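You operate a simulated robot arm through the tools that you are given. There is no shell and no other tool.

The job below is to be done with a simulated robot arm. You get a single attempt, and the scene is never put back.

TASK
Load the small blue roll onto the steel cart and close the cart up.
Fine: red brake on before the rail moves; roll upright on the deck, rail up, black lever latched; pinch and drop nothing. Set down upright: small blue roll.

The check looks at the end state, three seconds after you hand in, the way a careful person would. Anything else that was tipped, shoved, dropped, spilled or broken makes it a failure.

THE ROBOT
A 7-joint arm with a two-finger gripper, fixed in place. Base frame: the origin is at the foot of the arm, x ahead of it, y to its left, z up. Lengths are in cm, angles in rad, forces in N, time in s.
With the tool pointing down near the work surface it reaches from about 38 to 78 cm from the base axis. Its first joint turns from -2.496 to 2.496 rad. Payload 2.45 kg.
The tool frame sits at the grasp point between the pads (the TCP): z along the fingers, y along the line on which they close. The tips reach 2.6 cm beyond it. The gripper opens to 9.6 cm. The gripper's body begins 6.9 cm behind the TCP.
Orientation is that of the tool frame in the base frame, as a unit quaternion [x, y, z, w]. With the fingers straight down and closing along the base's y, the tool's x points along the base's -x, its y along +y and its z along -z.

THE INTERFACE
- The arm moves only by the tool move_arm. Its argument "commands" is a list of rows, each an object of numbers (a shift or turn left out is 0, a gripper value left out holds the last): "tx", "ty", "tz": the shift along the base's x, y, z in units of 20 mm (1.0 is 20 mm); "rx", "ry", "rz": the turn, a rotation vector about the base's x, y, z in units of 6 degrees (1.0 is 6 degrees). In form: [{"tx": .., "ty": .., "tz": .., "rx": .., "ry": .., "rz": ..}, ...]. A call has 1 to 20 rows; each row shifts and turns the commanded pose from where the row before left it. "gripper" is the opening, from 0 (shut) to 1 (fully open), set as the call begins (left out, the last holds). A call with a number of a shift or a turn outside -1 to 1 is refused whole. Rows are played at 5 a second. More than 5 cm and 0.15 rad between two rows, or a gripper value outside its range, and nothing of the call is played. Where a pose cannot be reached the arm comes as near as it can. A force on the tool above 40 N (or 10 N above the force at the start of the call, whichever is more), or a blocked arm, ends the call early, and 0.2 s more pass. Each finger halts on what it meets, pressing with about 29 N; the grip force reading is that of the motor and also rises with nothing between the fingers. The clock runs only during rows and for 0.2 s after the last one: add rows that do not move to give the fingers time. The reply holds the time, the measured pose of the TCP, the force on the tool along the base axes, the opening and the grip force, in the units named above and with some noise, with the torque about the TCP (base axes, N m) and any sound that the robot's microphone picked up.
- Cameras (640 x 400 px; columns grow to the right, rows downward): "scene" is fixed at [4.71, -49.18, 139.61]; the picture's right is [0.91, -0.41, 0.00], its down [-0.15, -0.33, -0.93] and it looks along [0.38, 0.85, -0.37] (base axes); focal length 330 px, centre (320, 200). "wrist" rides on the gripper at [8.2, 0.3, -9.8] in the tool frame; the picture's right is [-0.04, 1.00, 0.00], its down [-0.73, -0.03, -0.68] and it looks along [-0.68, -0.03, 0.73] (tool axes); focal length 256 px, centre (320, 200). There is no depth. A picture from a camera that has moved, and an enlarged one, comes with that camera's place and axes in the base frame and with its lens. The place of the scene camera against the robot may be out by one fixed shift of up to 2.5 cm in any direction.
- grab_frame(camera): a new picture of that camera. It takes no simulated time.
- slide_trunk(by): slides the trunk up (or, below 0, down) by that many cm; the arm rides with it, the base frame stays. It gives what a move gives, with no picture.
- inspect(camera, box): a new picture of the part [left, top, right, bottom] of that camera's present view, enlarged. It takes no simulated time.
- close_job(): hands the job in; it is judged then, once.

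Places have to be worked out from the pictures, the camera data and where the tool is seen. Open the gripper and draw the arm clear of the work before you hand the job in, unless the task says otherwise.

The tools are called by a JSON object that holds its "op" and its "data". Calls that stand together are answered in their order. move_arm: Moves the arm, as the interface text tells. Its arguments: {"type":"object","properties":{"commands":{"type":"array"},"gripper":{"type":"number"}},"required":["commands"]} The other tools are called the same way: slide_trunk (by) slides the trunk up or down; grab_frame (camera) takes a picture; inspect (camera, box) takes an enlarged picture of a part of a camera's view; close_job () hands the job in.

At the start:

```text
t: 0.0
ee_pos: [29.81, 41.79, 113.45]
ee_rot: [0.001, 1.0, 0.0, 0.0]
force: [-0.7, 0.0, 0.7]
torque: [-0.01, 0.02, 0.02]
width: 9.59
grip_force: 0.2
trunk travel left (down, up): [-57.5, 6.5]
```

scene: 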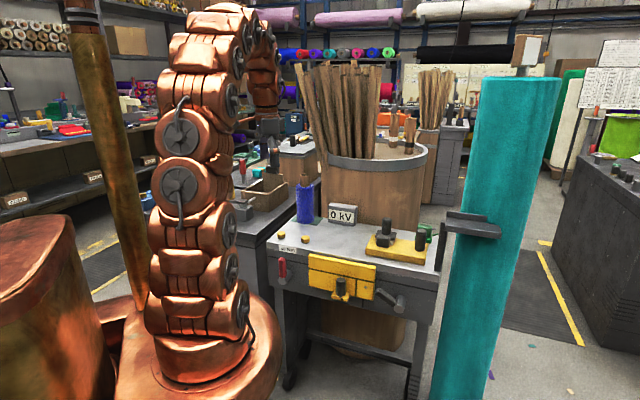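
wrist: 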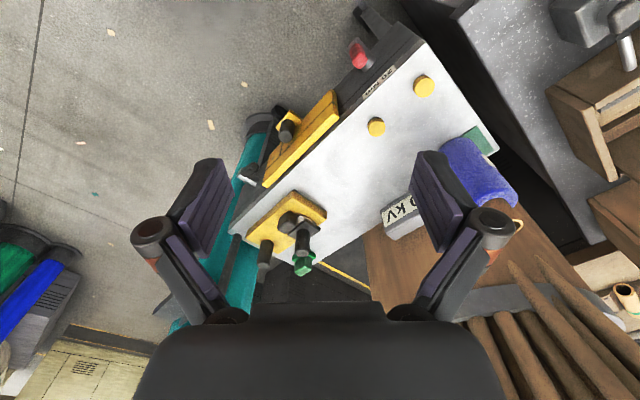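

The first pictures show a steel cart with a yellow rail, a red brake lever, a black lever, and a small blue roll near the back. I'll look closer at these before moving.

{"op": "inspect", "data": {"camera": "scene", "box": [240, 160, 460, 320]}}

{"op": "inspect", "data": {"camera": "wrist", "box": [220, 0, 540, 300]}}

{"op": "inspect", "data": {"camera": "scene", "box": [240, 90, 640, 400]}}

```text
2.50 times, centred on (350, 240) of scene
camera zoom: at [4.71, -49.18, 139.61], right [0.91, -0.41, 0.0], down [-0.15, -0.33, -0.93], along [0.38, 0.85, -0.37], focal length 824 px, centre (245, 100)
```

zoom: 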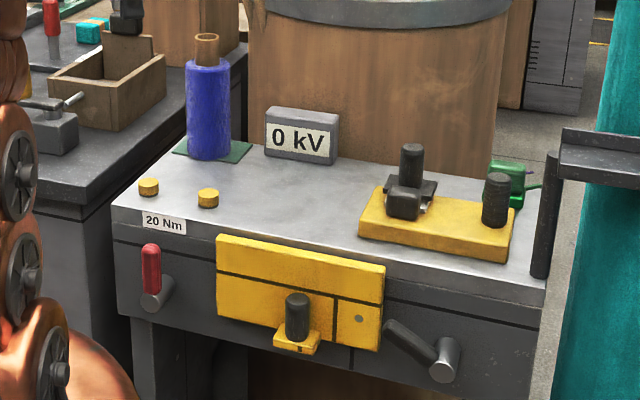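

```text
1.33 times, centred on (380, 150) of wrist
camera zoom: at [21.68, 42.07, 123.33], right [0.04, 1.0, 0.0], down [0.73, -0.03, 0.68], along [0.68, -0.03, -0.73], focal length 341 px, centre (240, 267)
```

zoom: 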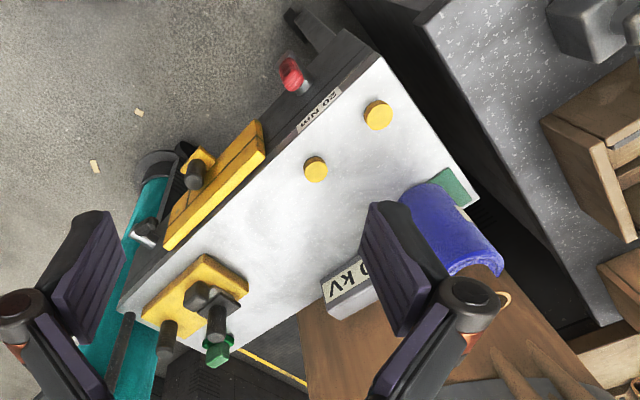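

```text
1.29 times, centred on (440, 245) of scene
camera zoom: at [4.71, -49.18, 139.61], right [0.91, -0.41, 0.0], down [-0.15, -0.33, -0.93], along [0.38, 0.85, -0.37], focal length 425 px, centre (165, 142)
```

zoom: 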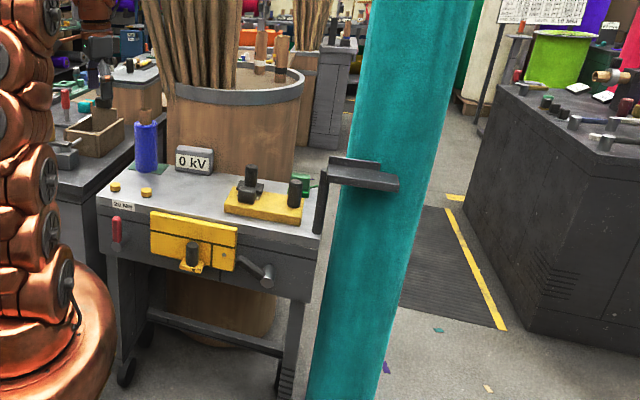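

The two views triangulate the deck at about z = 81 cm. The cart faces the robot at about 45°, and the roll stands near (49, 66, 81). I'll yaw the wrist +45° in free air so the camera looks squarely at the cart.

{"op": "move_arm", "data": {"commands": [{"rz": 1}, {"rz": 1}, {"rz": 1}, {"rz": 1}, {"rz": 1}, {"rz": 1}, {"rz": 1}, {"rz": 0.5}, {}]}}

{"op": "grab_frame", "data": {"camera": "wrist"}}

{"op": "grab_frame", "data": {"camera": "scene"}}

```text
t: 2.0
ee_pos: [30.0, 41.69, 113.44]
ee_rot: [-0.383, 0.924, 0.0, 0.0]
force: [0.8, 0.1, 0.0]
torque: [0.01, 0.01, -0.01]
width: 9.62
grip_force: 0.0
trunk travel left (down, up): [-57.5, 6.5]
```

```text
taken
camera wrist: at [23.91, 36.19, 123.27], right [-0.68, 0.73, 0.0], down [0.54, 0.5, 0.68], along [0.5, 0.46, -0.73], focal length 256 px, centre (320, 200)
```

wrist: 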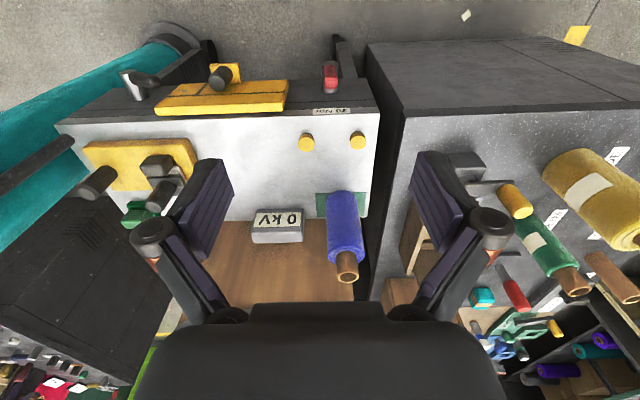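

```text
taken
```

scene: 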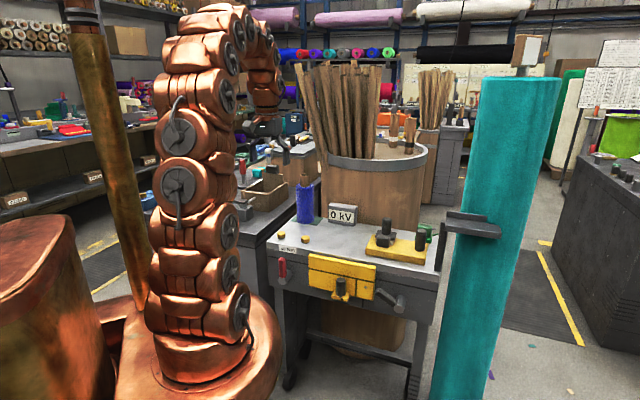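

The view is now squared up with the cart. I'll enlarge the front mechanism and the deck to understand each part.

{"op": "inspect", "data": {"camera": "wrist", "box": [60, 30, 380, 150]}}

{"op": "inspect", "data": {"camera": "wrist", "box": [220, 100, 440, 300]}}

{"op": "inspect", "data": {"camera": "scene", "box": [270, 230, 410, 330]}}

{"op": "inspect", "data": {"camera": "scene", "box": [350, 200, 510, 300]}}

```text
2.00 times, centred on (220, 90) of wrist
camera zoom: at [23.91, 36.19, 123.27], right [-0.68, 0.73, 0.0], down [0.54, 0.5, 0.68], along [0.5, 0.46, -0.73], focal length 512 px, centre (520, 420)
```

zoom: 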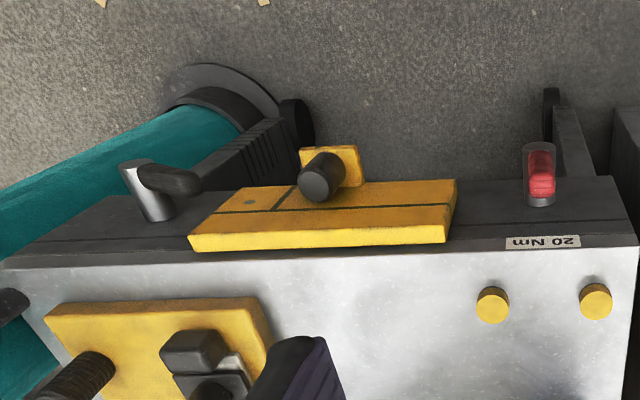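

```text
2.00 times, centred on (330, 200) of wrist
camera zoom: at [23.91, 36.19, 123.27], right [-0.68, 0.73, 0.0], down [0.54, 0.5, 0.68], along [0.5, 0.46, -0.73], focal length 512 px, centre (300, 200)
```

zoom: 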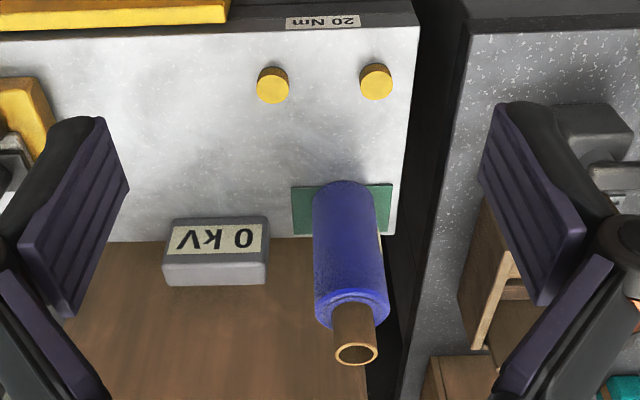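

```text
4.00 times, centred on (340, 280) of scene
camera zoom: at [4.71, -49.18, 139.61], right [0.91, -0.41, 0.0], down [-0.15, -0.33, -0.93], along [0.38, 0.85, -0.37], focal length 1319 px, centre (240, -120)
```

zoom: 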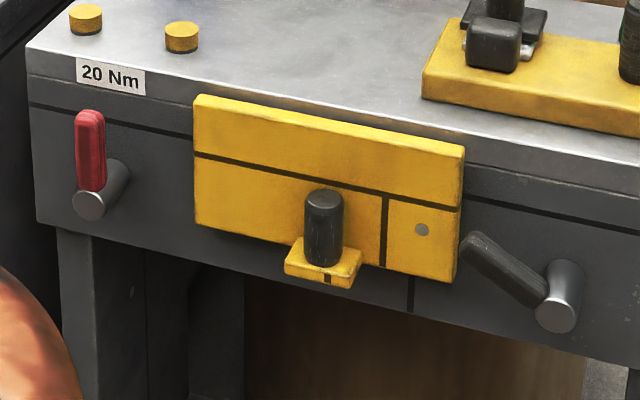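

```text
4.00 times, centred on (430, 250) of scene
camera zoom: at [4.71, -49.18, 139.61], right [0.91, -0.41, 0.0], down [-0.15, -0.33, -0.93], along [0.38, 0.85, -0.37], focal length 1319 px, centre (-120, 0)
```

zoom: 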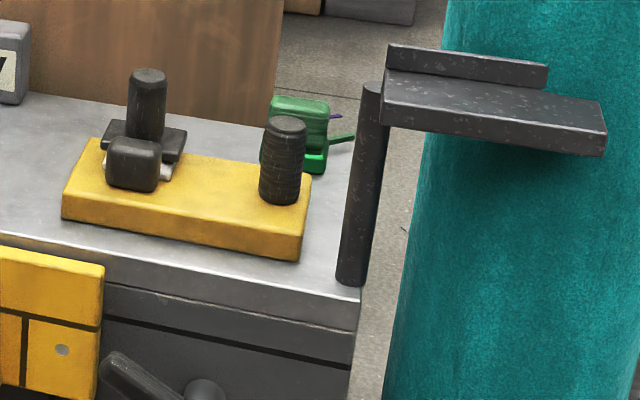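

The front has a red lever, a yellow plate (the rail) with a black knob, and a black lever. The roll stands on a green pad at the back-left. I'll pitch the tool outward about 36°, staying clear at r ≈ 51 cm, for a more level look at the front and the pad.

{"op": "move_arm", "data": {"commands": [{"rx": 0.707, "ry": -0.707}, {"rx": 0.707, "ry": -0.707}, {"rx": 0.707, "ry": -0.707}, {"rx": 0.707, "ry": -0.707}, {"rx": 0.707, "ry": -0.707}, {"rx": 0.707, "ry": -0.707}, {}]}}

{"op": "grab_frame", "data": {"camera": "wrist"}}

```text
t: 3.6
ee_pos: [29.87, 41.76, 113.57]
ee_rot: [-0.364, 0.879, 0.119, 0.285]
force: [0.1, -0.6, 0.0]
torque: [0.03, 0.02, 0.04]
width: 9.6
grip_force: 0.1
trunk travel left (down, up): [-57.5, 6.5]
```

```text
taken
camera wrist: at [20.84, 33.22, 116.66], right [-0.68, 0.73, 0.02], down [0.16, 0.12, 0.98], along [0.71, 0.67, -0.19], focal length 256 px, centre (320, 200)
```

wrist: 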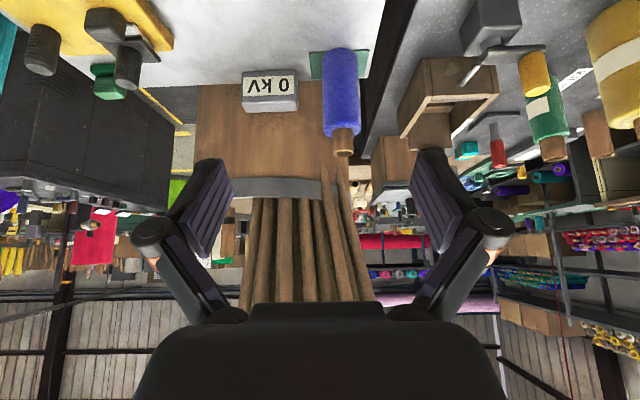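

The level view is good, and the area between the robot and the cart is clear. I'll lower the trunk 30 cm so the wrist camera sees the front panel; the TCP stays about 6 cm short of the controls.

{"op": "slide_trunk", "data": {"by": -30}}

{"op": "grab_frame", "data": {"camera": "wrist"}}

{"op": "grab_frame", "data": {"camera": "scene"}}

```text
t: 6.6
ee_pos: [29.76, 41.76, 83.45]
ee_rot: [-0.365, 0.879, 0.118, 0.285]
force: [0.1, -0.6, -0.6]
torque: [0.0, -0.03, -0.02]
width: 9.61
grip_force: 0.1
trunk travel left (down, up): [-27.5, 36.5]
```

```text
taken
camera wrist: at [20.84, 33.23, 86.68], right [-0.68, 0.73, 0.02], down [0.16, 0.12, 0.98], along [0.71, 0.67, -0.2], focal length 256 px, centre (320, 200)
```

wrist: 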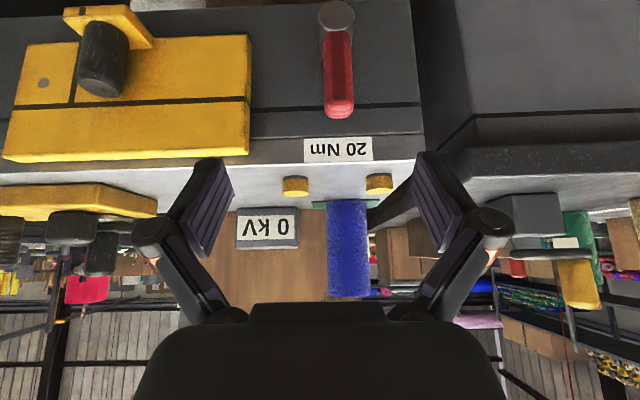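

```text
taken
```

scene: 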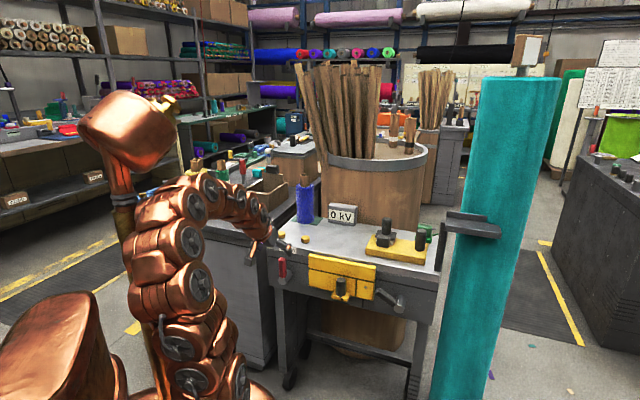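

The front panel is visible upside-down. I'll shift sideways to the robot's right, and back a bit, to see the rail and the black lever from the front.

{"op": "move_arm", "data": {"commands": [{"tx": -0.7, "ty": -0.7}, {"tx": -0.7, "ty": -0.7}, {"tx": 1, "ty": -1}, {"tx": 1, "ty": -1}, {"tx": 1, "ty": -1}, {"tx": 1, "ty": -1}, {"tx": 1, "ty": -1}, {"tx": 1, "ty": -1}, {"tx": 1, "ty": -1}, {}]}}

{"op": "grab_frame", "data": {"camera": "wrist"}}

{"op": "inspect", "data": {"camera": "wrist", "box": [0, 0, 640, 200]}}

```text
t: 8.8
ee_pos: [40.84, 24.82, 83.47]
ee_rot: [-0.365, 0.879, 0.118, 0.284]
force: [0.5, -0.9, -0.3]
torque: [0.02, 0.01, 0.04]
width: 9.63
grip_force: 0.0
trunk travel left (down, up): [-27.5, 36.5]
```

```text
taken
camera wrist: at [31.95, 16.29, 86.75], right [-0.68, 0.73, 0.02], down [0.16, 0.12, 0.98], along [0.71, 0.67, -0.2], focal length 256 px, centre (320, 200)
```

wrist: 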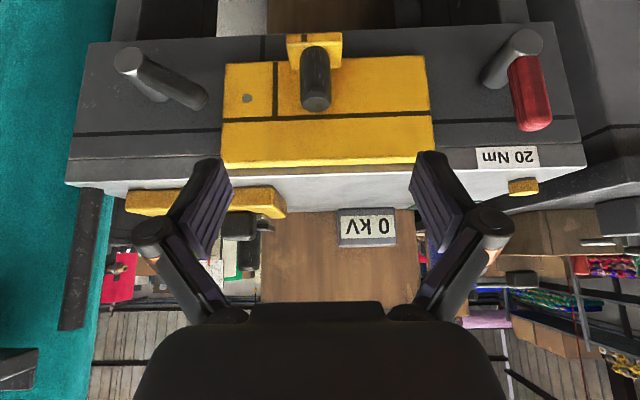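

```text
1.00 times, centred on (320, 100) of wrist (not enlarged: the box is as wide or as high as the picture)
camera zoom: at [31.95, 16.29, 86.75], right [-0.68, 0.73, 0.02], down [0.16, 0.12, 0.98], along [0.71, 0.67, -0.2], focal length 256 px, centre (320, 300)
```

zoom: 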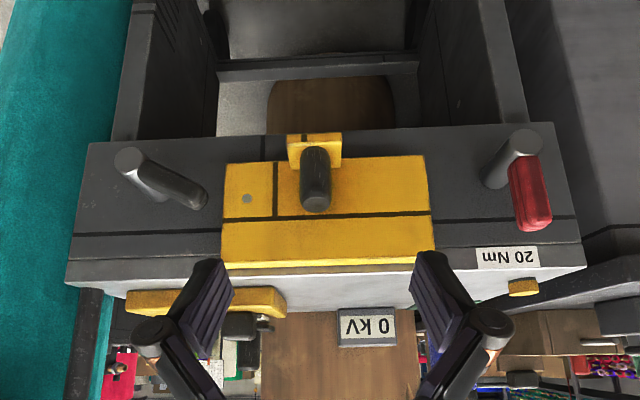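

The rail plate, both levers and the apron are now clear. I'll enlarge each piece.

{"op": "inspect", "data": {"camera": "wrist", "box": [450, 10, 600, 200]}}

{"op": "inspect", "data": {"camera": "wrist", "box": [60, 20, 240, 160]}}

{"op": "inspect", "data": {"camera": "wrist", "box": [200, 20, 450, 180]}}

{"op": "inspect", "data": {"camera": "wrist", "box": [0, 160, 200, 400]}}

```text
2.11 times, centred on (525, 105) of wrist
camera zoom: at [31.95, 16.29, 86.75], right [-0.68, 0.73, 0.02], down [0.16, 0.12, 0.98], along [0.71, 0.67, -0.2], focal length 539 px, centre (-112, 400)
```

zoom: 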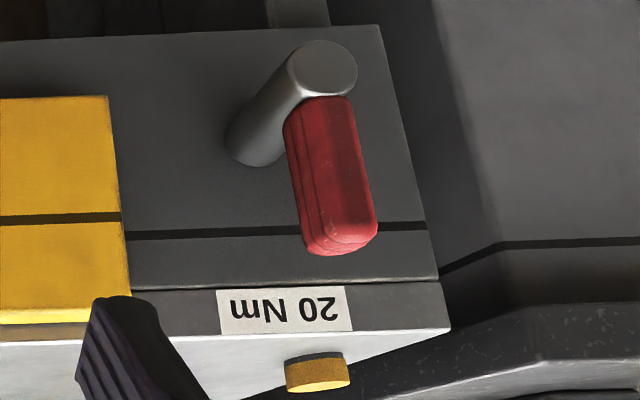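

```text
2.86 times, centred on (150, 90) of wrist
camera zoom: at [31.95, 16.29, 86.75], right [-0.68, 0.73, 0.02], down [0.16, 0.12, 0.98], along [0.71, 0.67, -0.2], focal length 731 px, centre (806, 514)
```

zoom: 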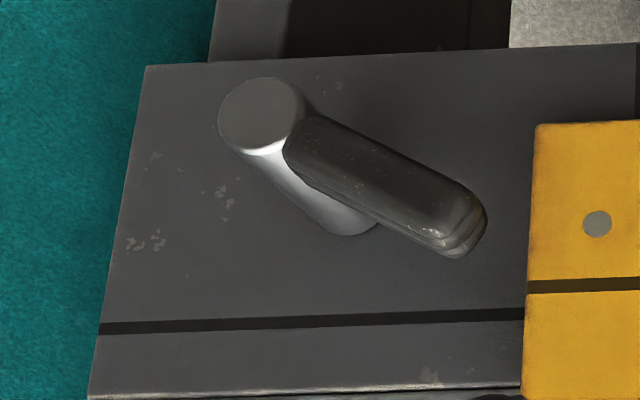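

```text
2.50 times, centred on (325, 100) of wrist
camera zoom: at [31.95, 16.29, 86.75], right [-0.68, 0.73, 0.02], down [0.16, 0.12, 0.98], along [0.71, 0.67, -0.2], focal length 640 px, centre (308, 450)
```

zoom: 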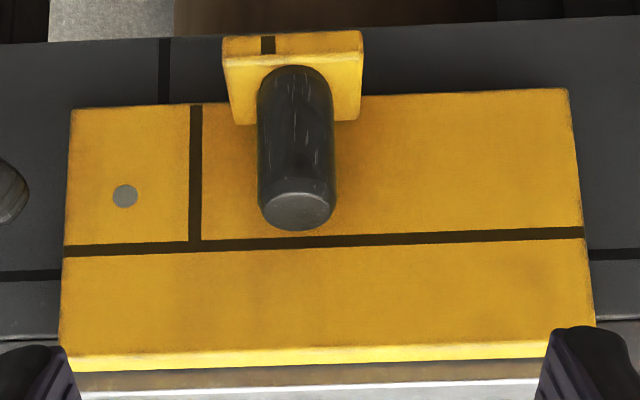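

```text
1.67 times, centred on (100, 280) of wrist
camera zoom: at [31.95, 16.29, 86.75], right [-0.68, 0.73, 0.02], down [0.16, 0.12, 0.98], along [0.71, 0.67, -0.2], focal length 427 px, centre (687, 67)
```

zoom: 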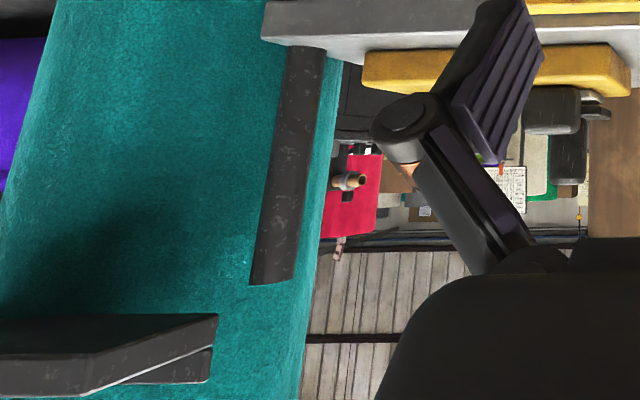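

The red lever handle points straight up, the black handle points up-left toward the rail, and the rail plate sits low on the apron. Before touching anything I want a close look from above at the pad, the roll and the deck fixture, so I'll raise the trunk and level the tool.

{"op": "slide_trunk", "data": {"by": 26}}

{"op": "move_arm", "data": {"commands": [{"rx": -0.707, "ry": 0.707}, {"rx": -0.707, "ry": 0.707}, {"rx": -0.707, "ry": 0.707}, {"tx": 1, "ty": 1}, {"tx": 1, "ty": 1}, {"tx": 1, "ty": 1}, {"tx": 1, "ty": 1}, {}]}}

{"op": "grab_frame", "data": {"camera": "wrist"}}

```text
t: 11.5
ee_pos: [40.97, 24.76, 109.61]
ee_rot: [-0.366, 0.878, 0.119, 0.285]
force: [0.0, -0.4, 0.6]
torque: [-0.03, 0.02, 0.0]
width: 9.6
grip_force: 0.1
trunk travel left (down, up): [-53.5, 10.5]
```

```text
t: 13.3
ee_pos: [48.95, 32.94, 109.62]
ee_rot: [-0.379, 0.912, 0.061, 0.144]
force: [0.3, 0.1, 0.1]
torque: [0.0, 0.03, 0.0]
width: 9.6
grip_force: 0.0
trunk travel left (down, up): [-53.5, 10.5]
```

```text
taken
camera wrist: at [41.01, 25.61, 116.44], right [-0.68, 0.73, 0.01], down [0.37, 0.32, 0.87], along [0.64, 0.6, -0.49], focal length 256 px, centre (320, 200)
```

wrist: 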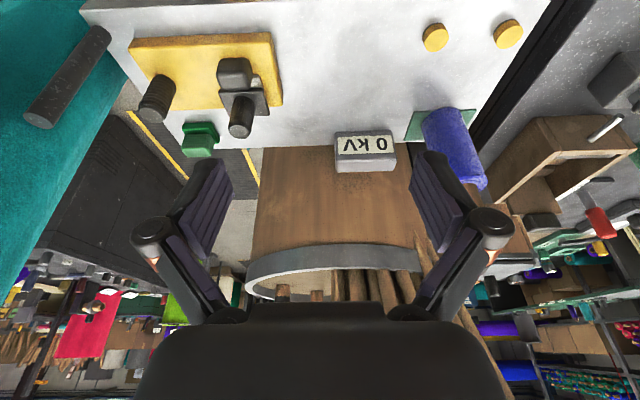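

{"op": "inspect", "data": {"camera": "wrist", "box": [100, 0, 320, 170]}}

{"op": "inspect", "data": {"camera": "wrist", "box": [320, 0, 560, 200]}}

```text
2.35 times, centred on (210, 85) of wrist
camera zoom: at [41.01, 25.61, 116.44], right [-0.68, 0.73, 0.01], down [0.37, 0.32, 0.87], along [0.64, 0.6, -0.49], focal length 602 px, centre (579, 471)
```

zoom: 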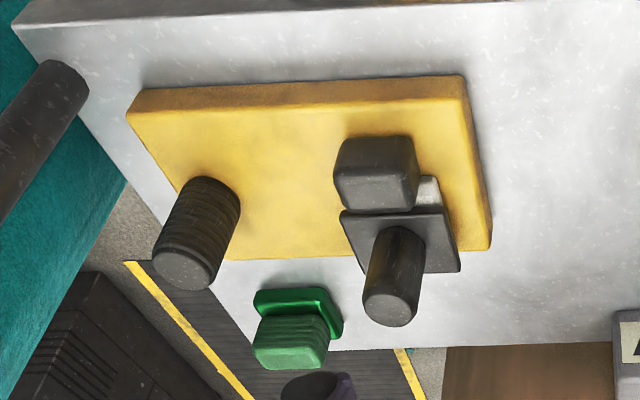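

```text
2.00 times, centred on (440, 100) of wrist
camera zoom: at [41.01, 25.61, 116.44], right [-0.68, 0.73, 0.01], down [0.37, 0.32, 0.87], along [0.64, 0.6, -0.49], focal length 512 px, centre (80, 400)
```

zoom: 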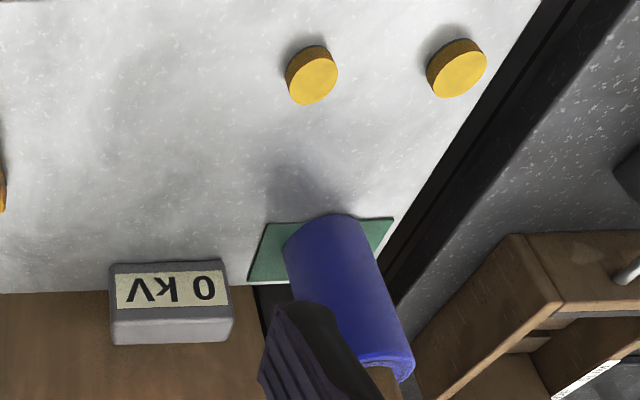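

The deck holds a clamp fixture, a green button-like item, a 0 kV display and two yellow discs. The roll stands on the green pad at the back-left corner. I'll look around to the robot's right to make sure there isn't another cart before committing.

{"op": "move_arm", "data": {"commands": [{"rz": -1}, {"rz": -1}, {"rz": -1}, {"rz": -1}, {"rz": -1}, {"rz": -1}, {"rz": -1}, {"rz": -1}, {"rz": -1}, {"rz": -1}, {"rz": -1}, {"rz": -1}, {"rz": -1}, {"rz": -1}, {}]}}

{"op": "grab_frame", "data": {"camera": "wrist"}}

```text
t: 16.5
ee_pos: [48.81, 32.87, 109.66]
ee_rot: [0.33, 0.931, -0.052, 0.148]
force: [-0.2, -0.5, -0.1]
torque: [0.0, -0.01, -0.05]
width: 9.6
grip_force: 0.1
trunk travel left (down, up): [-53.5, 10.5]
```

```text
taken
camera wrist: at [40.7, 39.94, 116.5], right [0.66, 0.75, 0.01], down [0.36, -0.33, 0.87], along [0.66, -0.57, -0.49], focal length 256 px, centre (320, 200)
```

wrist: 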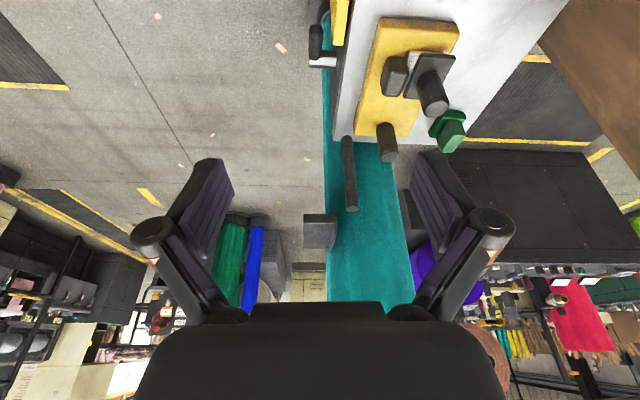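

There's no other cart to the right; the steel table on casters is the cart. From two wrist views, the red lever pivots at about (r 57.5, t −10, z 66) along the cart-aligned axes, with its handle straight up to z ≈ 75.5. I'll restore the squared tool-down pose and move in front of the left side of the cart, still high up.

{"op": "move_arm", "data": {"commands": [{"rz": 1}, {"rz": 1}, {"rz": 1}, {"rz": 1}, {"rz": 1}, {"rz": 1}, {"rz": 1}, {"rz": 1}, {"rz": 1}, {"rz": 1}, {"rz": 1}, {"rz": 1}, {"rz": 1}, {"rz": 1}, {"rx": -0.707, "ry": 0.707}, {"rx": -0.707, "ry": 0.707}, {"rx": -0.707, "ry": 0.707}, {}]}}

{"op": "move_arm", "data": {"commands": [{"tx": -0.91, "ty": 0.29}, {"tx": -0.91, "ty": 0.29}, {"tx": -0.91, "ty": 0.29}, {"tx": -0.91, "ty": 0.29}, {"tx": -0.91, "ty": 0.29}, {"tx": -0.91, "ty": 0.29}, {"tx": -0.91, "ty": 0.29}, {"tx": -0.91, "ty": 0.29}, {"tx": -0.91, "ty": 0.29}, {}, {}, {}], "gripper": 0}}

{"op": "grab_frame", "data": {"camera": "wrist"}}

```text
t: 20.3
ee_pos: [48.93, 32.72, 109.59]
ee_rot: [-0.383, 0.924, 0.0, 0.0]
force: [-0.3, -0.3, -0.6]
torque: [-0.01, 0.0, -0.01]
width: 9.61
grip_force: 0.2
trunk travel left (down, up): [-53.5, 10.5]
```

```text
t: 22.9
ee_pos: [32.52, 37.88, 109.65]
ee_rot: [-0.382, 0.924, 0.0, 0.0]
force: [-0.2, -0.2, 0.1]
torque: [0.01, -0.06, 0.01]
width: 0.01
grip_force: 28.1
trunk travel left (down, up): [-53.5, 10.5]
```

```text
taken
camera wrist: at [26.53, 32.49, 119.58], right [-0.68, 0.73, 0.0], down [0.54, 0.5, 0.68], along [0.5, 0.46, -0.73], focal length 256 px, centre (320, 200)
```

wrist: 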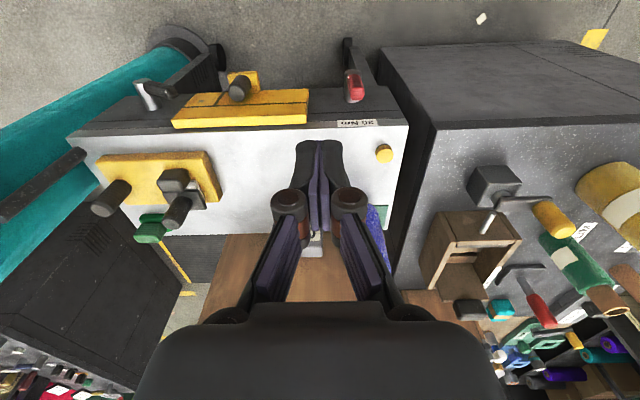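

The gripper is closed and squared at r ≈ 49.8, t ≈ −3.8, in front of the cart. I'll lower the trunk so the fingertips come to the height of the upper half of the red handle.

{"op": "slide_trunk", "data": {"by": -35.5}}

{"op": "grab_frame", "data": {"camera": "wrist"}}

{"op": "inspect", "data": {"camera": "scene", "box": [200, 200, 440, 350]}}

```text
t: 26.3
ee_pos: [32.57, 37.97, 74.13]
ee_rot: [-0.382, 0.924, -0.001, 0.0]
force: [-0.1, 0.2, -0.5]
torque: [-0.01, 0.03, 0.01]
width: 0.02
grip_force: 28.4
trunk travel left (down, up): [-18.0, 46.0]
```

```text
taken
camera wrist: at [26.54, 32.48, 84.07], right [-0.68, 0.73, 0.0], down [0.54, 0.5, 0.68], along [0.5, 0.46, -0.73], focal length 256 px, centre (320, 200)
```

wrist: 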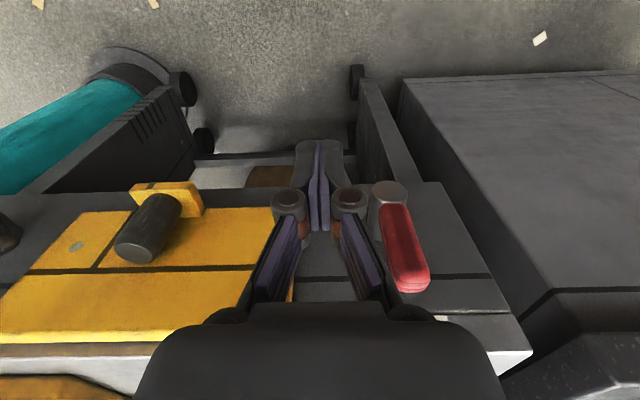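

```text
2.67 times, centred on (320, 275) of scene
camera zoom: at [4.71, -49.18, 139.61], right [0.91, -0.41, 0.0], down [-0.15, -0.33, -0.93], along [0.38, 0.85, -0.37], focal length 879 px, centre (320, 0)
```

zoom: 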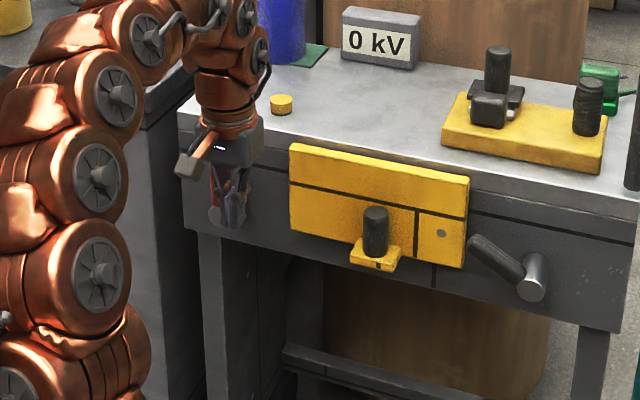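

The red handle tip is at about (34.1, 47.9, 75), vertical. I'll move the closed fingers forward to r ≈ 58, just to the right of the handle between it and the rail, without touching.

{"op": "move_arm", "data": {"commands": [{"tx": 0.7, "ty": 0.7}, {"tx": 0.7, "ty": 0.7}, {"tx": 0.7, "ty": 0.7}, {"tx": 0.7, "ty": 0.7}, {}]}}

{"op": "grab_frame", "data": {"camera": "wrist"}}

```text
t: 27.5
ee_pos: [38.12, 43.73, 74.21]
ee_rot: [-0.382, 0.924, -0.001, -0.001]
force: [-1.4, 0.2, -0.7]
torque: [-0.01, 0.0, -0.03]
width: 0.01
grip_force: 28.1
trunk travel left (down, up): [-18.0, 46.0]
```

```text
taken
camera wrist: at [32.12, 38.15, 84.0], right [-0.68, 0.73, 0.0], down [0.54, 0.5, 0.68], along [0.5, 0.46, -0.73], focal length 256 px, centre (320, 200)
```

wrist: 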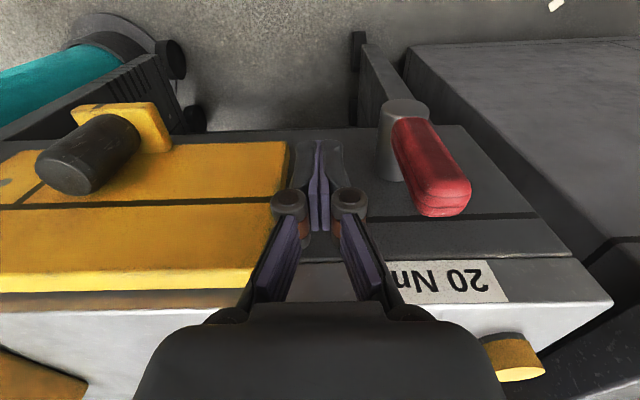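

The fingers sit to the right of the red handle with about 3.5 cm of gap. I'll creep left and probe the lever gently, watching the force.

{"op": "move_arm", "data": {"commands": [{"tx": -0.354, "ty": 0.354}, {"tx": -0.354, "ty": 0.354}, {"tx": -0.354, "ty": 0.354}, {"tx": -0.177, "ty": 0.177}, {"tx": -0.177, "ty": 0.177}, {"tx": -0.177, "ty": 0.177}, {}]}}

{"op": "grab_frame", "data": {"camera": "wrist"}}

```text
t: 29.1
ee_pos: [34.97, 46.88, 74.16]
ee_rot: [-0.382, 0.924, 0.001, 0.0]
force: [3.7, -1.0, 2.3]
torque: [0.03, 0.01, -0.02]
width: 0.0
grip_force: 28.0
trunk travel left (down, up): [-18.0, 46.0]
```

```text
taken
camera wrist: at [28.9, 41.29, 84.03], right [-0.68, 0.73, 0.0], down [0.54, 0.5, 0.68], along [0.5, 0.46, -0.73], focal length 256 px, centre (320, 200)
```

wrist: 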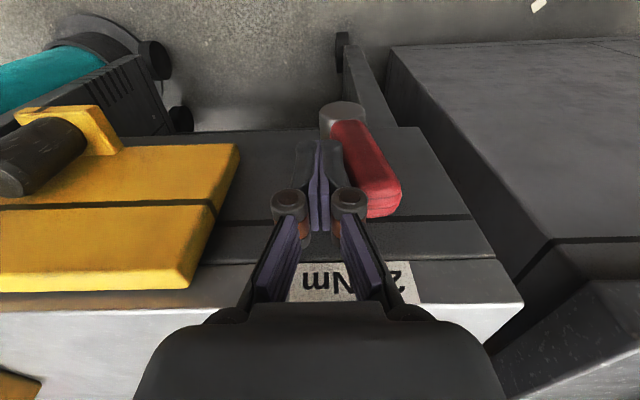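

There's a light reaction of about 3 N, so contact is just made. I'll continue left in small steps and watch whether the handle turns or resists.

{"op": "move_arm", "data": {"commands": [{"tx": -0.177, "ty": 0.177}, {"tx": -0.177, "ty": 0.177}, {"tx": -0.177, "ty": 0.177}, {}]}}

{"op": "inspect", "data": {"camera": "wrist", "box": [240, 60, 480, 260]}}

```text
t: 30.1
ee_pos: [33.97, 47.76, 74.21]
ee_rot: [-0.383, 0.924, 0.0, 0.0]
force: [0.4, -1.1, -1.3]
torque: [-0.06, -0.03, 0.0]
width: 0.03
grip_force: 28.1
trunk travel left (down, up): [-18.0, 46.0]
```

```text
2.00 times, centred on (360, 160) of wrist
camera zoom: at [27.9, 42.32, 84.03], right [-0.68, 0.73, 0.0], down [0.54, 0.5, 0.68], along [0.5, 0.46, -0.73], focal length 512 px, centre (240, 280)
```

zoom: 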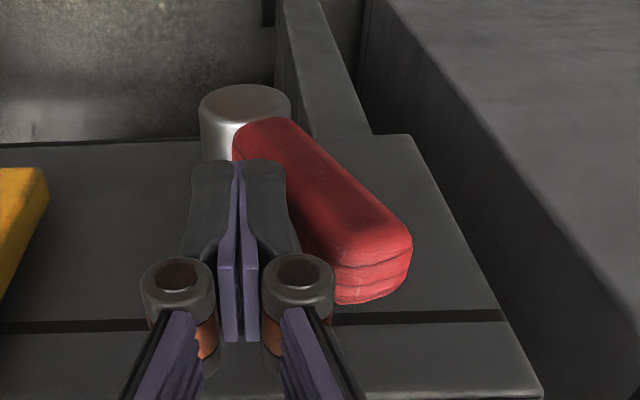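

The brake lever turns left easily, with only a few N. I'll keep pushing left and follow its arc toward the stop.

{"op": "move_arm", "data": {"commands": [{"tx": -0.25, "ty": 0.25}, {"tx": -0.25, "ty": 0.25}, {"tx": -0.25, "ty": 0.25}, {"tx": -0.25, "ty": 0.25}, {"tx": -0.25, "ty": 0.25}, {}]}}

{"op": "inspect", "data": {"camera": "wrist", "box": [240, 60, 480, 260]}}

```text
t: 31.5
ee_pos: [31.32, 50.3, 74.17]
ee_rot: [-0.383, 0.924, 0.0, 0.0]
force: [1.7, -0.1, 2.5]
torque: [0.01, -0.05, 0.0]
width: 0.03
grip_force: 28.4
trunk travel left (down, up): [-18.0, 46.0]
```

```text
2.00 times, centred on (360, 160) of wrist
camera zoom: at [25.3, 44.76, 84.05], right [-0.68, 0.73, 0.0], down [0.54, 0.5, 0.68], along [0.5, 0.46, -0.73], focal length 512 px, centre (240, 280)
```

zoom: 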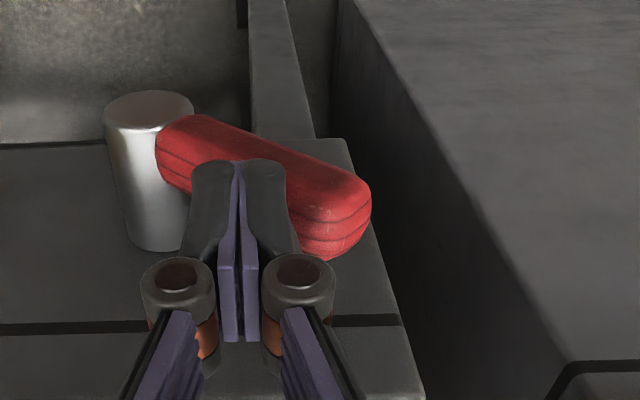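

The lever is at about 48° and still free. I'll continue left and down along its arc.

{"op": "move_arm", "data": {"commands": [{"tx": -0.177, "ty": 0.177, "tz": -0.2}, {"tx": -0.177, "ty": 0.177, "tz": -0.2}, {"tx": -0.177, "ty": 0.177, "tz": -0.2}, {"tx": -0.177, "ty": 0.177, "tz": -0.2}, {"tx": -0.177, "ty": 0.177, "tz": -0.2}, {}]}}

{"op": "inspect", "data": {"camera": "wrist", "box": [240, 60, 480, 260]}}

```text
t: 32.9
ee_pos: [29.92, 52.12, 72.09]
ee_rot: [-0.383, 0.924, 0.0, 0.0]
force: [5.2, -8.7, 8.4]
torque: [-0.16, -0.09, -0.02]
width: 0.01
grip_force: 28.8
trunk travel left (down, up): [-18.0, 46.0]
```

```text
2.00 times, centred on (360, 160) of wrist
camera zoom: at [23.83, 46.54, 82.02], right [-0.68, 0.74, 0.0], down [0.54, 0.5, 0.68], along [0.5, 0.46, -0.73], focal length 512 px, centre (240, 280)
```

zoom: 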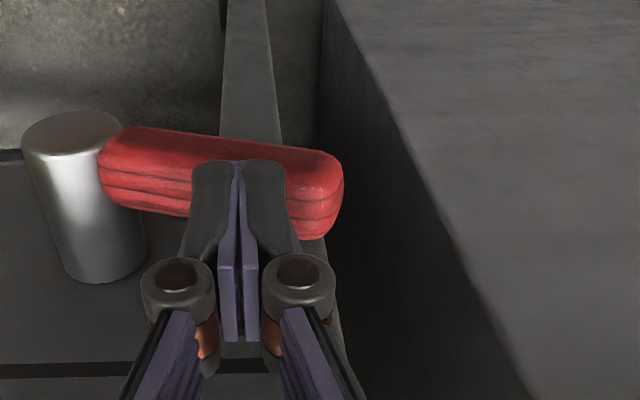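

Resistance has risen to about 13 N, so this is a detent or the end stop at about 70°. I'll push slightly further to tell which.

{"op": "move_arm", "data": {"commands": [{"tx": -0.07, "ty": 0.07, "tz": -0.15}, {"tx": -0.07, "ty": 0.07, "tz": -0.15}, {"tx": -0.07, "ty": 0.07, "tz": -0.15}, {}]}}

{"op": "inspect", "data": {"camera": "wrist", "box": [240, 60, 480, 260]}}

```text
t: 33.5
ee_pos: [29.83, 52.03, 72.08]
ee_rot: [-0.381, 0.924, 0.0, 0.004]
force: [4.7, -12.3, 22.7]
torque: [-0.17, 0.0, 0.01]
width: 0.0
grip_force: 28.2
trunk travel left (down, up): [-18.0, 46.0]
stopped in row 2: the force on the tool passed its limit at 44 N (the readings are from after the stop); the commanded pose is now the measured one
```

```text
2.00 times, centred on (360, 160) of wrist
camera zoom: at [23.69, 46.54, 81.91], right [-0.68, 0.74, 0.0], down [0.54, 0.49, 0.68], along [0.51, 0.46, -0.73], focal length 512 px, centre (240, 280)
```

zoom: 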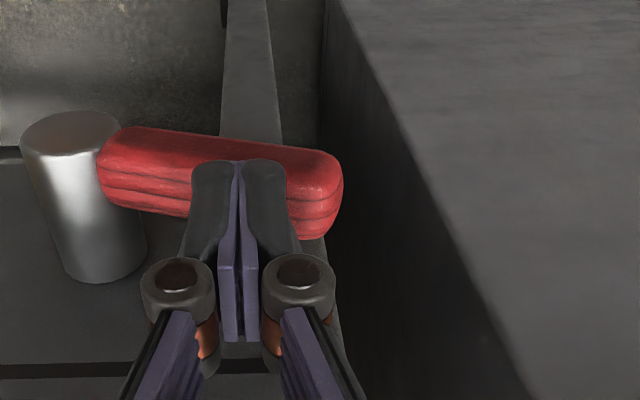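

A hard stop is reached at about 70° left. I'll back off (up and to the right) and see whether the brake lever stays.

{"op": "move_arm", "data": {"commands": [{"tz": 0.3, "tx": 0.05, "ty": -0.05}, {"tz": 0.5}, {"tz": 1}, {"tz": 1}, {"tx": -0.7, "ty": -0.7}, {"tx": -0.7, "ty": -0.7}, {"tx": -0.7, "ty": -0.7}, {"tx": -0.7, "ty": -0.7}, {"tx": 0.7, "ty": -0.7}, {}]}}

{"op": "grab_frame", "data": {"camera": "wrist"}}

{"op": "inspect", "data": {"camera": "scene", "box": [230, 200, 430, 330]}}

```text
t: 35.7
ee_pos: [25.53, 44.92, 77.55]
ee_rot: [-0.381, 0.924, -0.001, 0.003]
force: [0.0, 0.0, -0.6]
torque: [-0.01, -0.01, 0.0]
width: 0.0
grip_force: 28.4
trunk travel left (down, up): [-18.0, 46.0]
```

```text
taken
camera wrist: at [19.52, 39.51, 87.43], right [-0.68, 0.74, 0.0], down [0.54, 0.5, 0.68], along [0.5, 0.46, -0.73], focal length 256 px, centre (320, 200)
```

wrist: 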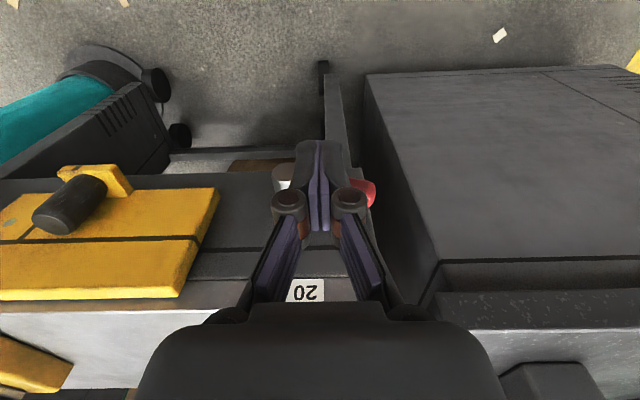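

```text
3.08 times, centred on (330, 265) of scene
camera zoom: at [4.71, -49.18, 139.61], right [0.91, -0.41, 0.0], down [-0.15, -0.33, -0.93], along [0.38, 0.85, -0.37], focal length 1014 px, centre (289, 0)
```

zoom: 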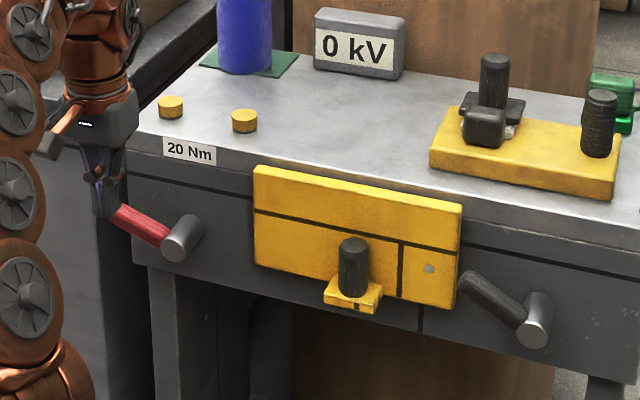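

The brake lever stays at about 70° left, held against its stop. To lift levers from below I'd like the fingers pointing at the cart with the camera on top. I'll raise the trunk a little and test whether the wrist can yaw 180° here.

{"op": "slide_trunk", "data": {"by": 14}}

{"op": "move_arm", "data": {"commands": [{"tx": 0.7, "ty": -0.7, "rz": 1}, {"tx": 0.7, "ty": -0.7, "rz": 1}, {"tx": 0.7, "ty": -0.7, "rz": 1}, {"rz": 1}, {"rz": 1}, {"rz": 1}, {"rz": 1}, {"rz": 1}, {"rz": 1}, {"rz": 1}, {"rz": 1}, {"rz": 1}, {"rz": 1}, {"rz": 1}, {"rz": 1}, {}]}}

```text
t: 37.4
ee_pos: [25.62, 45.02, 91.51]
ee_rot: [-0.381, 0.925, 0.0, 0.003]
force: [-0.6, -0.2, -0.5]
torque: [0.03, 0.01, 0.01]
width: 0.02
grip_force: 28.4
trunk travel left (down, up): [-32.0, 32.0]
```

```text
t: 40.8
ee_pos: [29.68, 40.74, 91.59]
ee_rot: [0.924, -0.383, -0.002, -0.001]
force: [0.3, 0.2, -0.1]
torque: [0.01, 0.02, 0.02]
width: 0.0
grip_force: 28.8
trunk travel left (down, up): [-32.0, 32.0]
```

A +90° yaw worked. I'll continue for another 90°.

{"op": "move_arm", "data": {"commands": [{"rz": 1}, {"rz": 1}, {"rz": 1}, {"rz": 1}, {"rz": 1}, {"rz": 1}, {"rz": 1}, {"rz": 1}, {"rz": 1}, {"rz": 1}, {"rz": 1}, {"rz": 1}, {"rz": 1}, {"rz": 1}, {"rz": 1}, {}]}}

{"op": "grab_frame", "data": {"camera": "wrist"}}

```text
t: 44.2
ee_pos: [29.81, 40.68, 91.63]
ee_rot: [0.924, 0.381, -0.003, 0.0]
force: [-1.0, 0.2, -0.9]
torque: [0.0, -0.02, 0.0]
width: 0.02
grip_force: 28.7
trunk travel left (down, up): [-32.0, 32.0]
```

```text
taken
camera wrist: at [35.8, 46.43, 101.42], right [0.68, -0.74, 0.0], down [-0.54, -0.5, 0.68], along [-0.5, -0.46, -0.73], focal length 256 px, centre (320, 200)
```

wrist: 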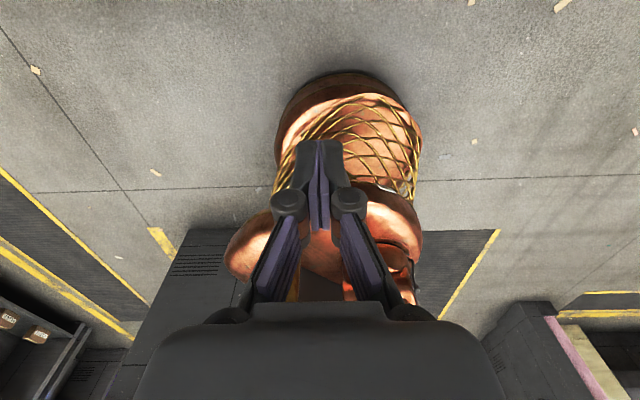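

Yaw 180° is reachable. Next I'll tilt the tool outward so the camera rides on top, moving slightly outward above the clear deck at z ≈ 91.

{"op": "move_arm", "data": {"commands": [{"tx": 0.6, "ty": 0.3, "rx": 0.707, "ry": -0.707}, {"tx": 0.6, "ty": 0.3, "rx": 0.707, "ry": -0.707}, {"tx": 0.6, "ty": 0.3, "rx": 0.707, "ry": -0.707}, {"tx": 0.6, "ty": 0.3, "rx": 0.707, "ry": -0.707}, {"tx": 0.6, "ty": 0.3, "rx": 0.707, "ry": -0.707}, {"tx": 0.6, "ty": 0.3, "rx": 0.707, "ry": -0.707}, {"tx": 0.6, "ty": 0.3, "rx": 0.707, "ry": -0.707}, {"tx": 0.6, "ty": 0.3, "rx": 0.707, "ry": -0.707}, {}], "gripper": 0.5}}

{"op": "grab_frame", "data": {"camera": "wrist"}}

{"op": "grab_frame", "data": {"camera": "scene"}}

```text
t: 46.2
ee_pos: [39.4, 45.69, 91.69]
ee_rot: [0.845, 0.349, 0.373, -0.156]
force: [0.6, 0.2, 0.0]
torque: [0.01, -0.01, 0.04]
width: 4.8
grip_force: 0.1
trunk travel left (down, up): [-32.0, 32.0]
```

```text
taken
camera wrist: at [38.39, 44.25, 104.47], right [0.69, -0.73, -0.03], down [-0.73, -0.68, -0.09], along [0.04, 0.08, -1.0], focal length 256 px, centre (320, 200)
```

wrist: 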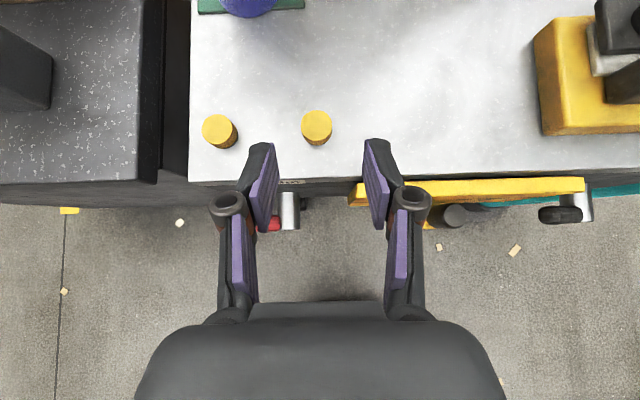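

```text
taken
```

scene: 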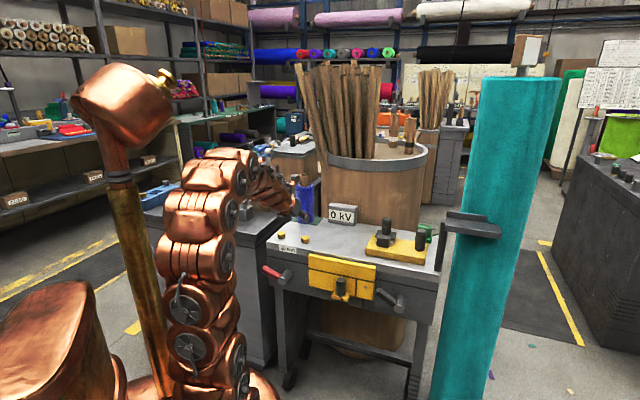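

This top-down view is very useful. I'll enlarge it to measure the rail, the knob, the levers and the deck layout.

{"op": "inspect", "data": {"camera": "wrist", "box": [340, 150, 600, 260]}}

{"op": "inspect", "data": {"camera": "wrist", "box": [180, 0, 420, 240]}}

```text
2.46 times, centred on (470, 205) of wrist
camera zoom: at [38.39, 44.25, 104.47], right [0.69, -0.73, -0.03], down [-0.73, -0.68, -0.09], along [0.04, 0.08, -1.0], focal length 630 px, centre (-49, 188)
```

zoom: 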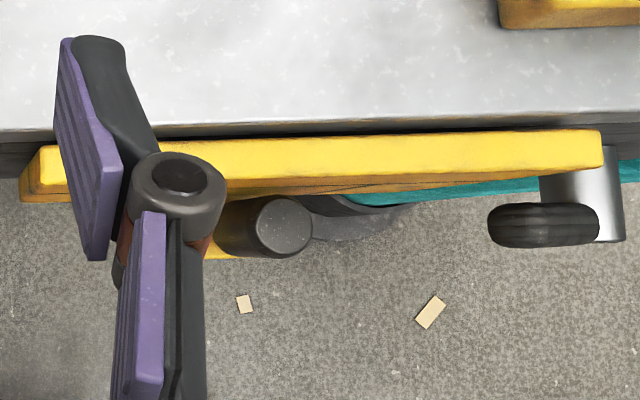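

```text
1.67 times, centred on (300, 120) of wrist
camera zoom: at [38.39, 44.25, 104.47], right [0.69, -0.73, -0.03], down [-0.73, -0.68, -0.09], along [0.04, 0.08, -1.0], focal length 427 px, centre (353, 333)
```

zoom: 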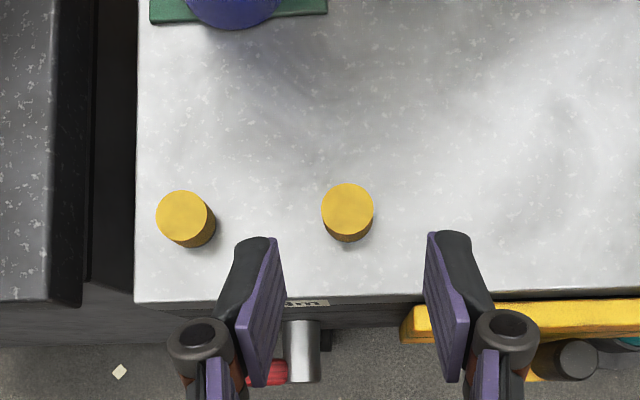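

Wrist-only triangulation refines the deck to z ≈ 78. The roll is near t ≈ −12, r ≈ 84–85, and the rail hangs just in front of the deck edge with its knob at t ≈ 12. With the brake on, I'll load the roll first: open the gripper, tilt to about 66° and stage in front of the roll over clear deck.

{"op": "move_arm", "data": {"commands": [{"tx": 0.11, "ty": 0.88, "tz": 0.2, "rx": 0.707, "ry": -0.707}, {"tx": 0.11, "ty": 0.88, "rx": 0.707, "ry": -0.707}, {"tx": 0.11, "ty": 0.88, "rx": 0.707, "ry": -0.707}, {"tx": 0.11, "ty": 0.88}, {"tx": 0.11, "ty": 0.88}, {"tx": 0.11, "ty": 0.88}, {"tx": 0.11, "ty": 0.88}, {}, {}, {}], "gripper": 1}}

{"op": "grab_frame", "data": {"camera": "wrist"}}

{"op": "inspect", "data": {"camera": "scene", "box": [200, 120, 440, 280]}}

```text
t: 48.4
ee_pos: [40.77, 57.77, 91.97]
ee_rot: [0.776, 0.321, 0.501, -0.208]
force: [-0.8, -0.5, 0.6]
torque: [-0.03, 0.02, -0.03]
width: 9.6
grip_force: 0.0
trunk travel left (down, up): [-32.0, 32.0]
```

```text
taken
camera wrist: at [37.14, 53.75, 103.46], right [0.7, -0.72, -0.04], down [-0.67, -0.63, -0.39], along [0.25, 0.3, -0.92], focal length 256 px, centre (320, 200)
```

wrist: 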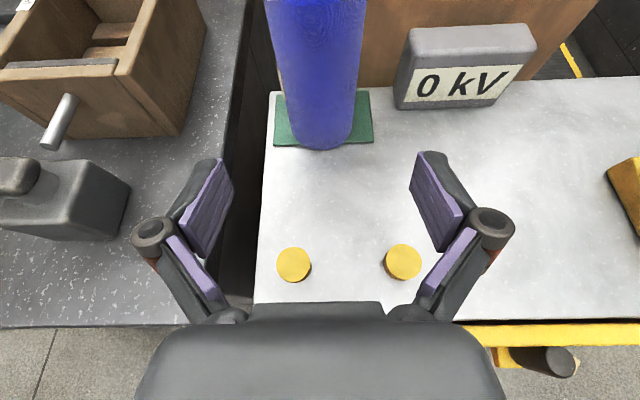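

```text
2.50 times, centred on (320, 200) of scene
camera zoom: at [4.71, -49.18, 139.61], right [0.91, -0.41, 0.0], down [-0.15, -0.33, -0.93], along [0.38, 0.85, -0.37], focal length 824 px, centre (320, 200)
```

zoom: 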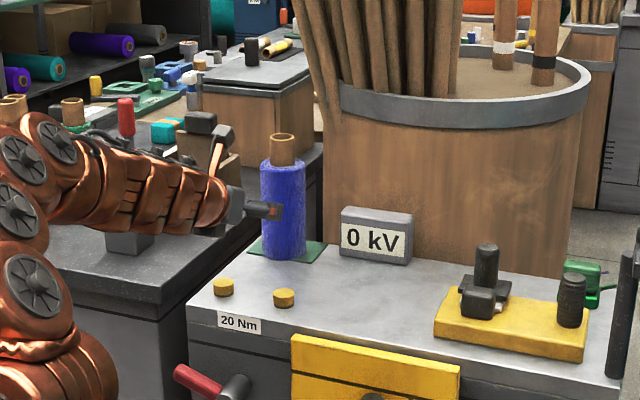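

The roll is well centred between the open fingers: axis about t −12.4, r ≈ 85, base z ≈ 78. I'll advance two thirds of the way while lowering to z ≈ 87, then re-check.

{"op": "move_arm", "data": {"commands": [{"tx": 0.85, "ty": 0.9, "tz": -0.6}, {"tx": 0.85, "ty": 0.9, "tz": -0.6}, {"tx": 0.85, "ty": 0.9, "tz": -0.6}, {"tx": 0.85, "ty": 0.9, "tz": -0.6}, {}]}}

{"op": "grab_frame", "data": {"camera": "wrist"}}

{"op": "inspect", "data": {"camera": "scene", "box": [220, 140, 400, 260]}}

```text
t: 49.6
ee_pos: [47.91, 65.28, 87.07]
ee_rot: [0.777, 0.321, 0.501, -0.208]
force: [-0.4, 0.5, 0.1]
torque: [0.03, 0.06, -0.02]
width: 9.58
grip_force: 0.1
trunk travel left (down, up): [-32.0, 32.0]
```

```text
taken
camera wrist: at [44.13, 61.12, 98.61], right [0.7, -0.72, -0.04], down [-0.67, -0.63, -0.39], along [0.25, 0.3, -0.92], focal length 256 px, centre (320, 200)
```

wrist: 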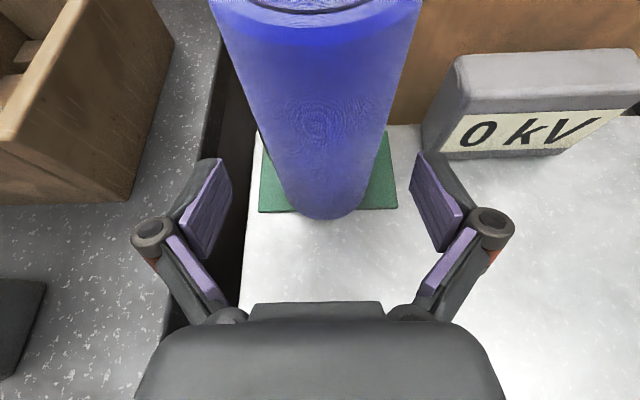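

```text
3.33 times, centred on (310, 200) of scene
camera zoom: at [4.71, -49.18, 139.61], right [0.91, -0.41, 0.0], down [-0.15, -0.33, -0.93], along [0.38, 0.85, -0.37], focal length 1099 px, centre (353, 200)
```

zoom: 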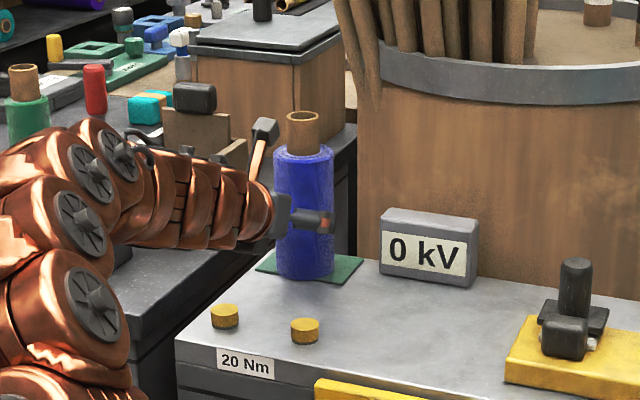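

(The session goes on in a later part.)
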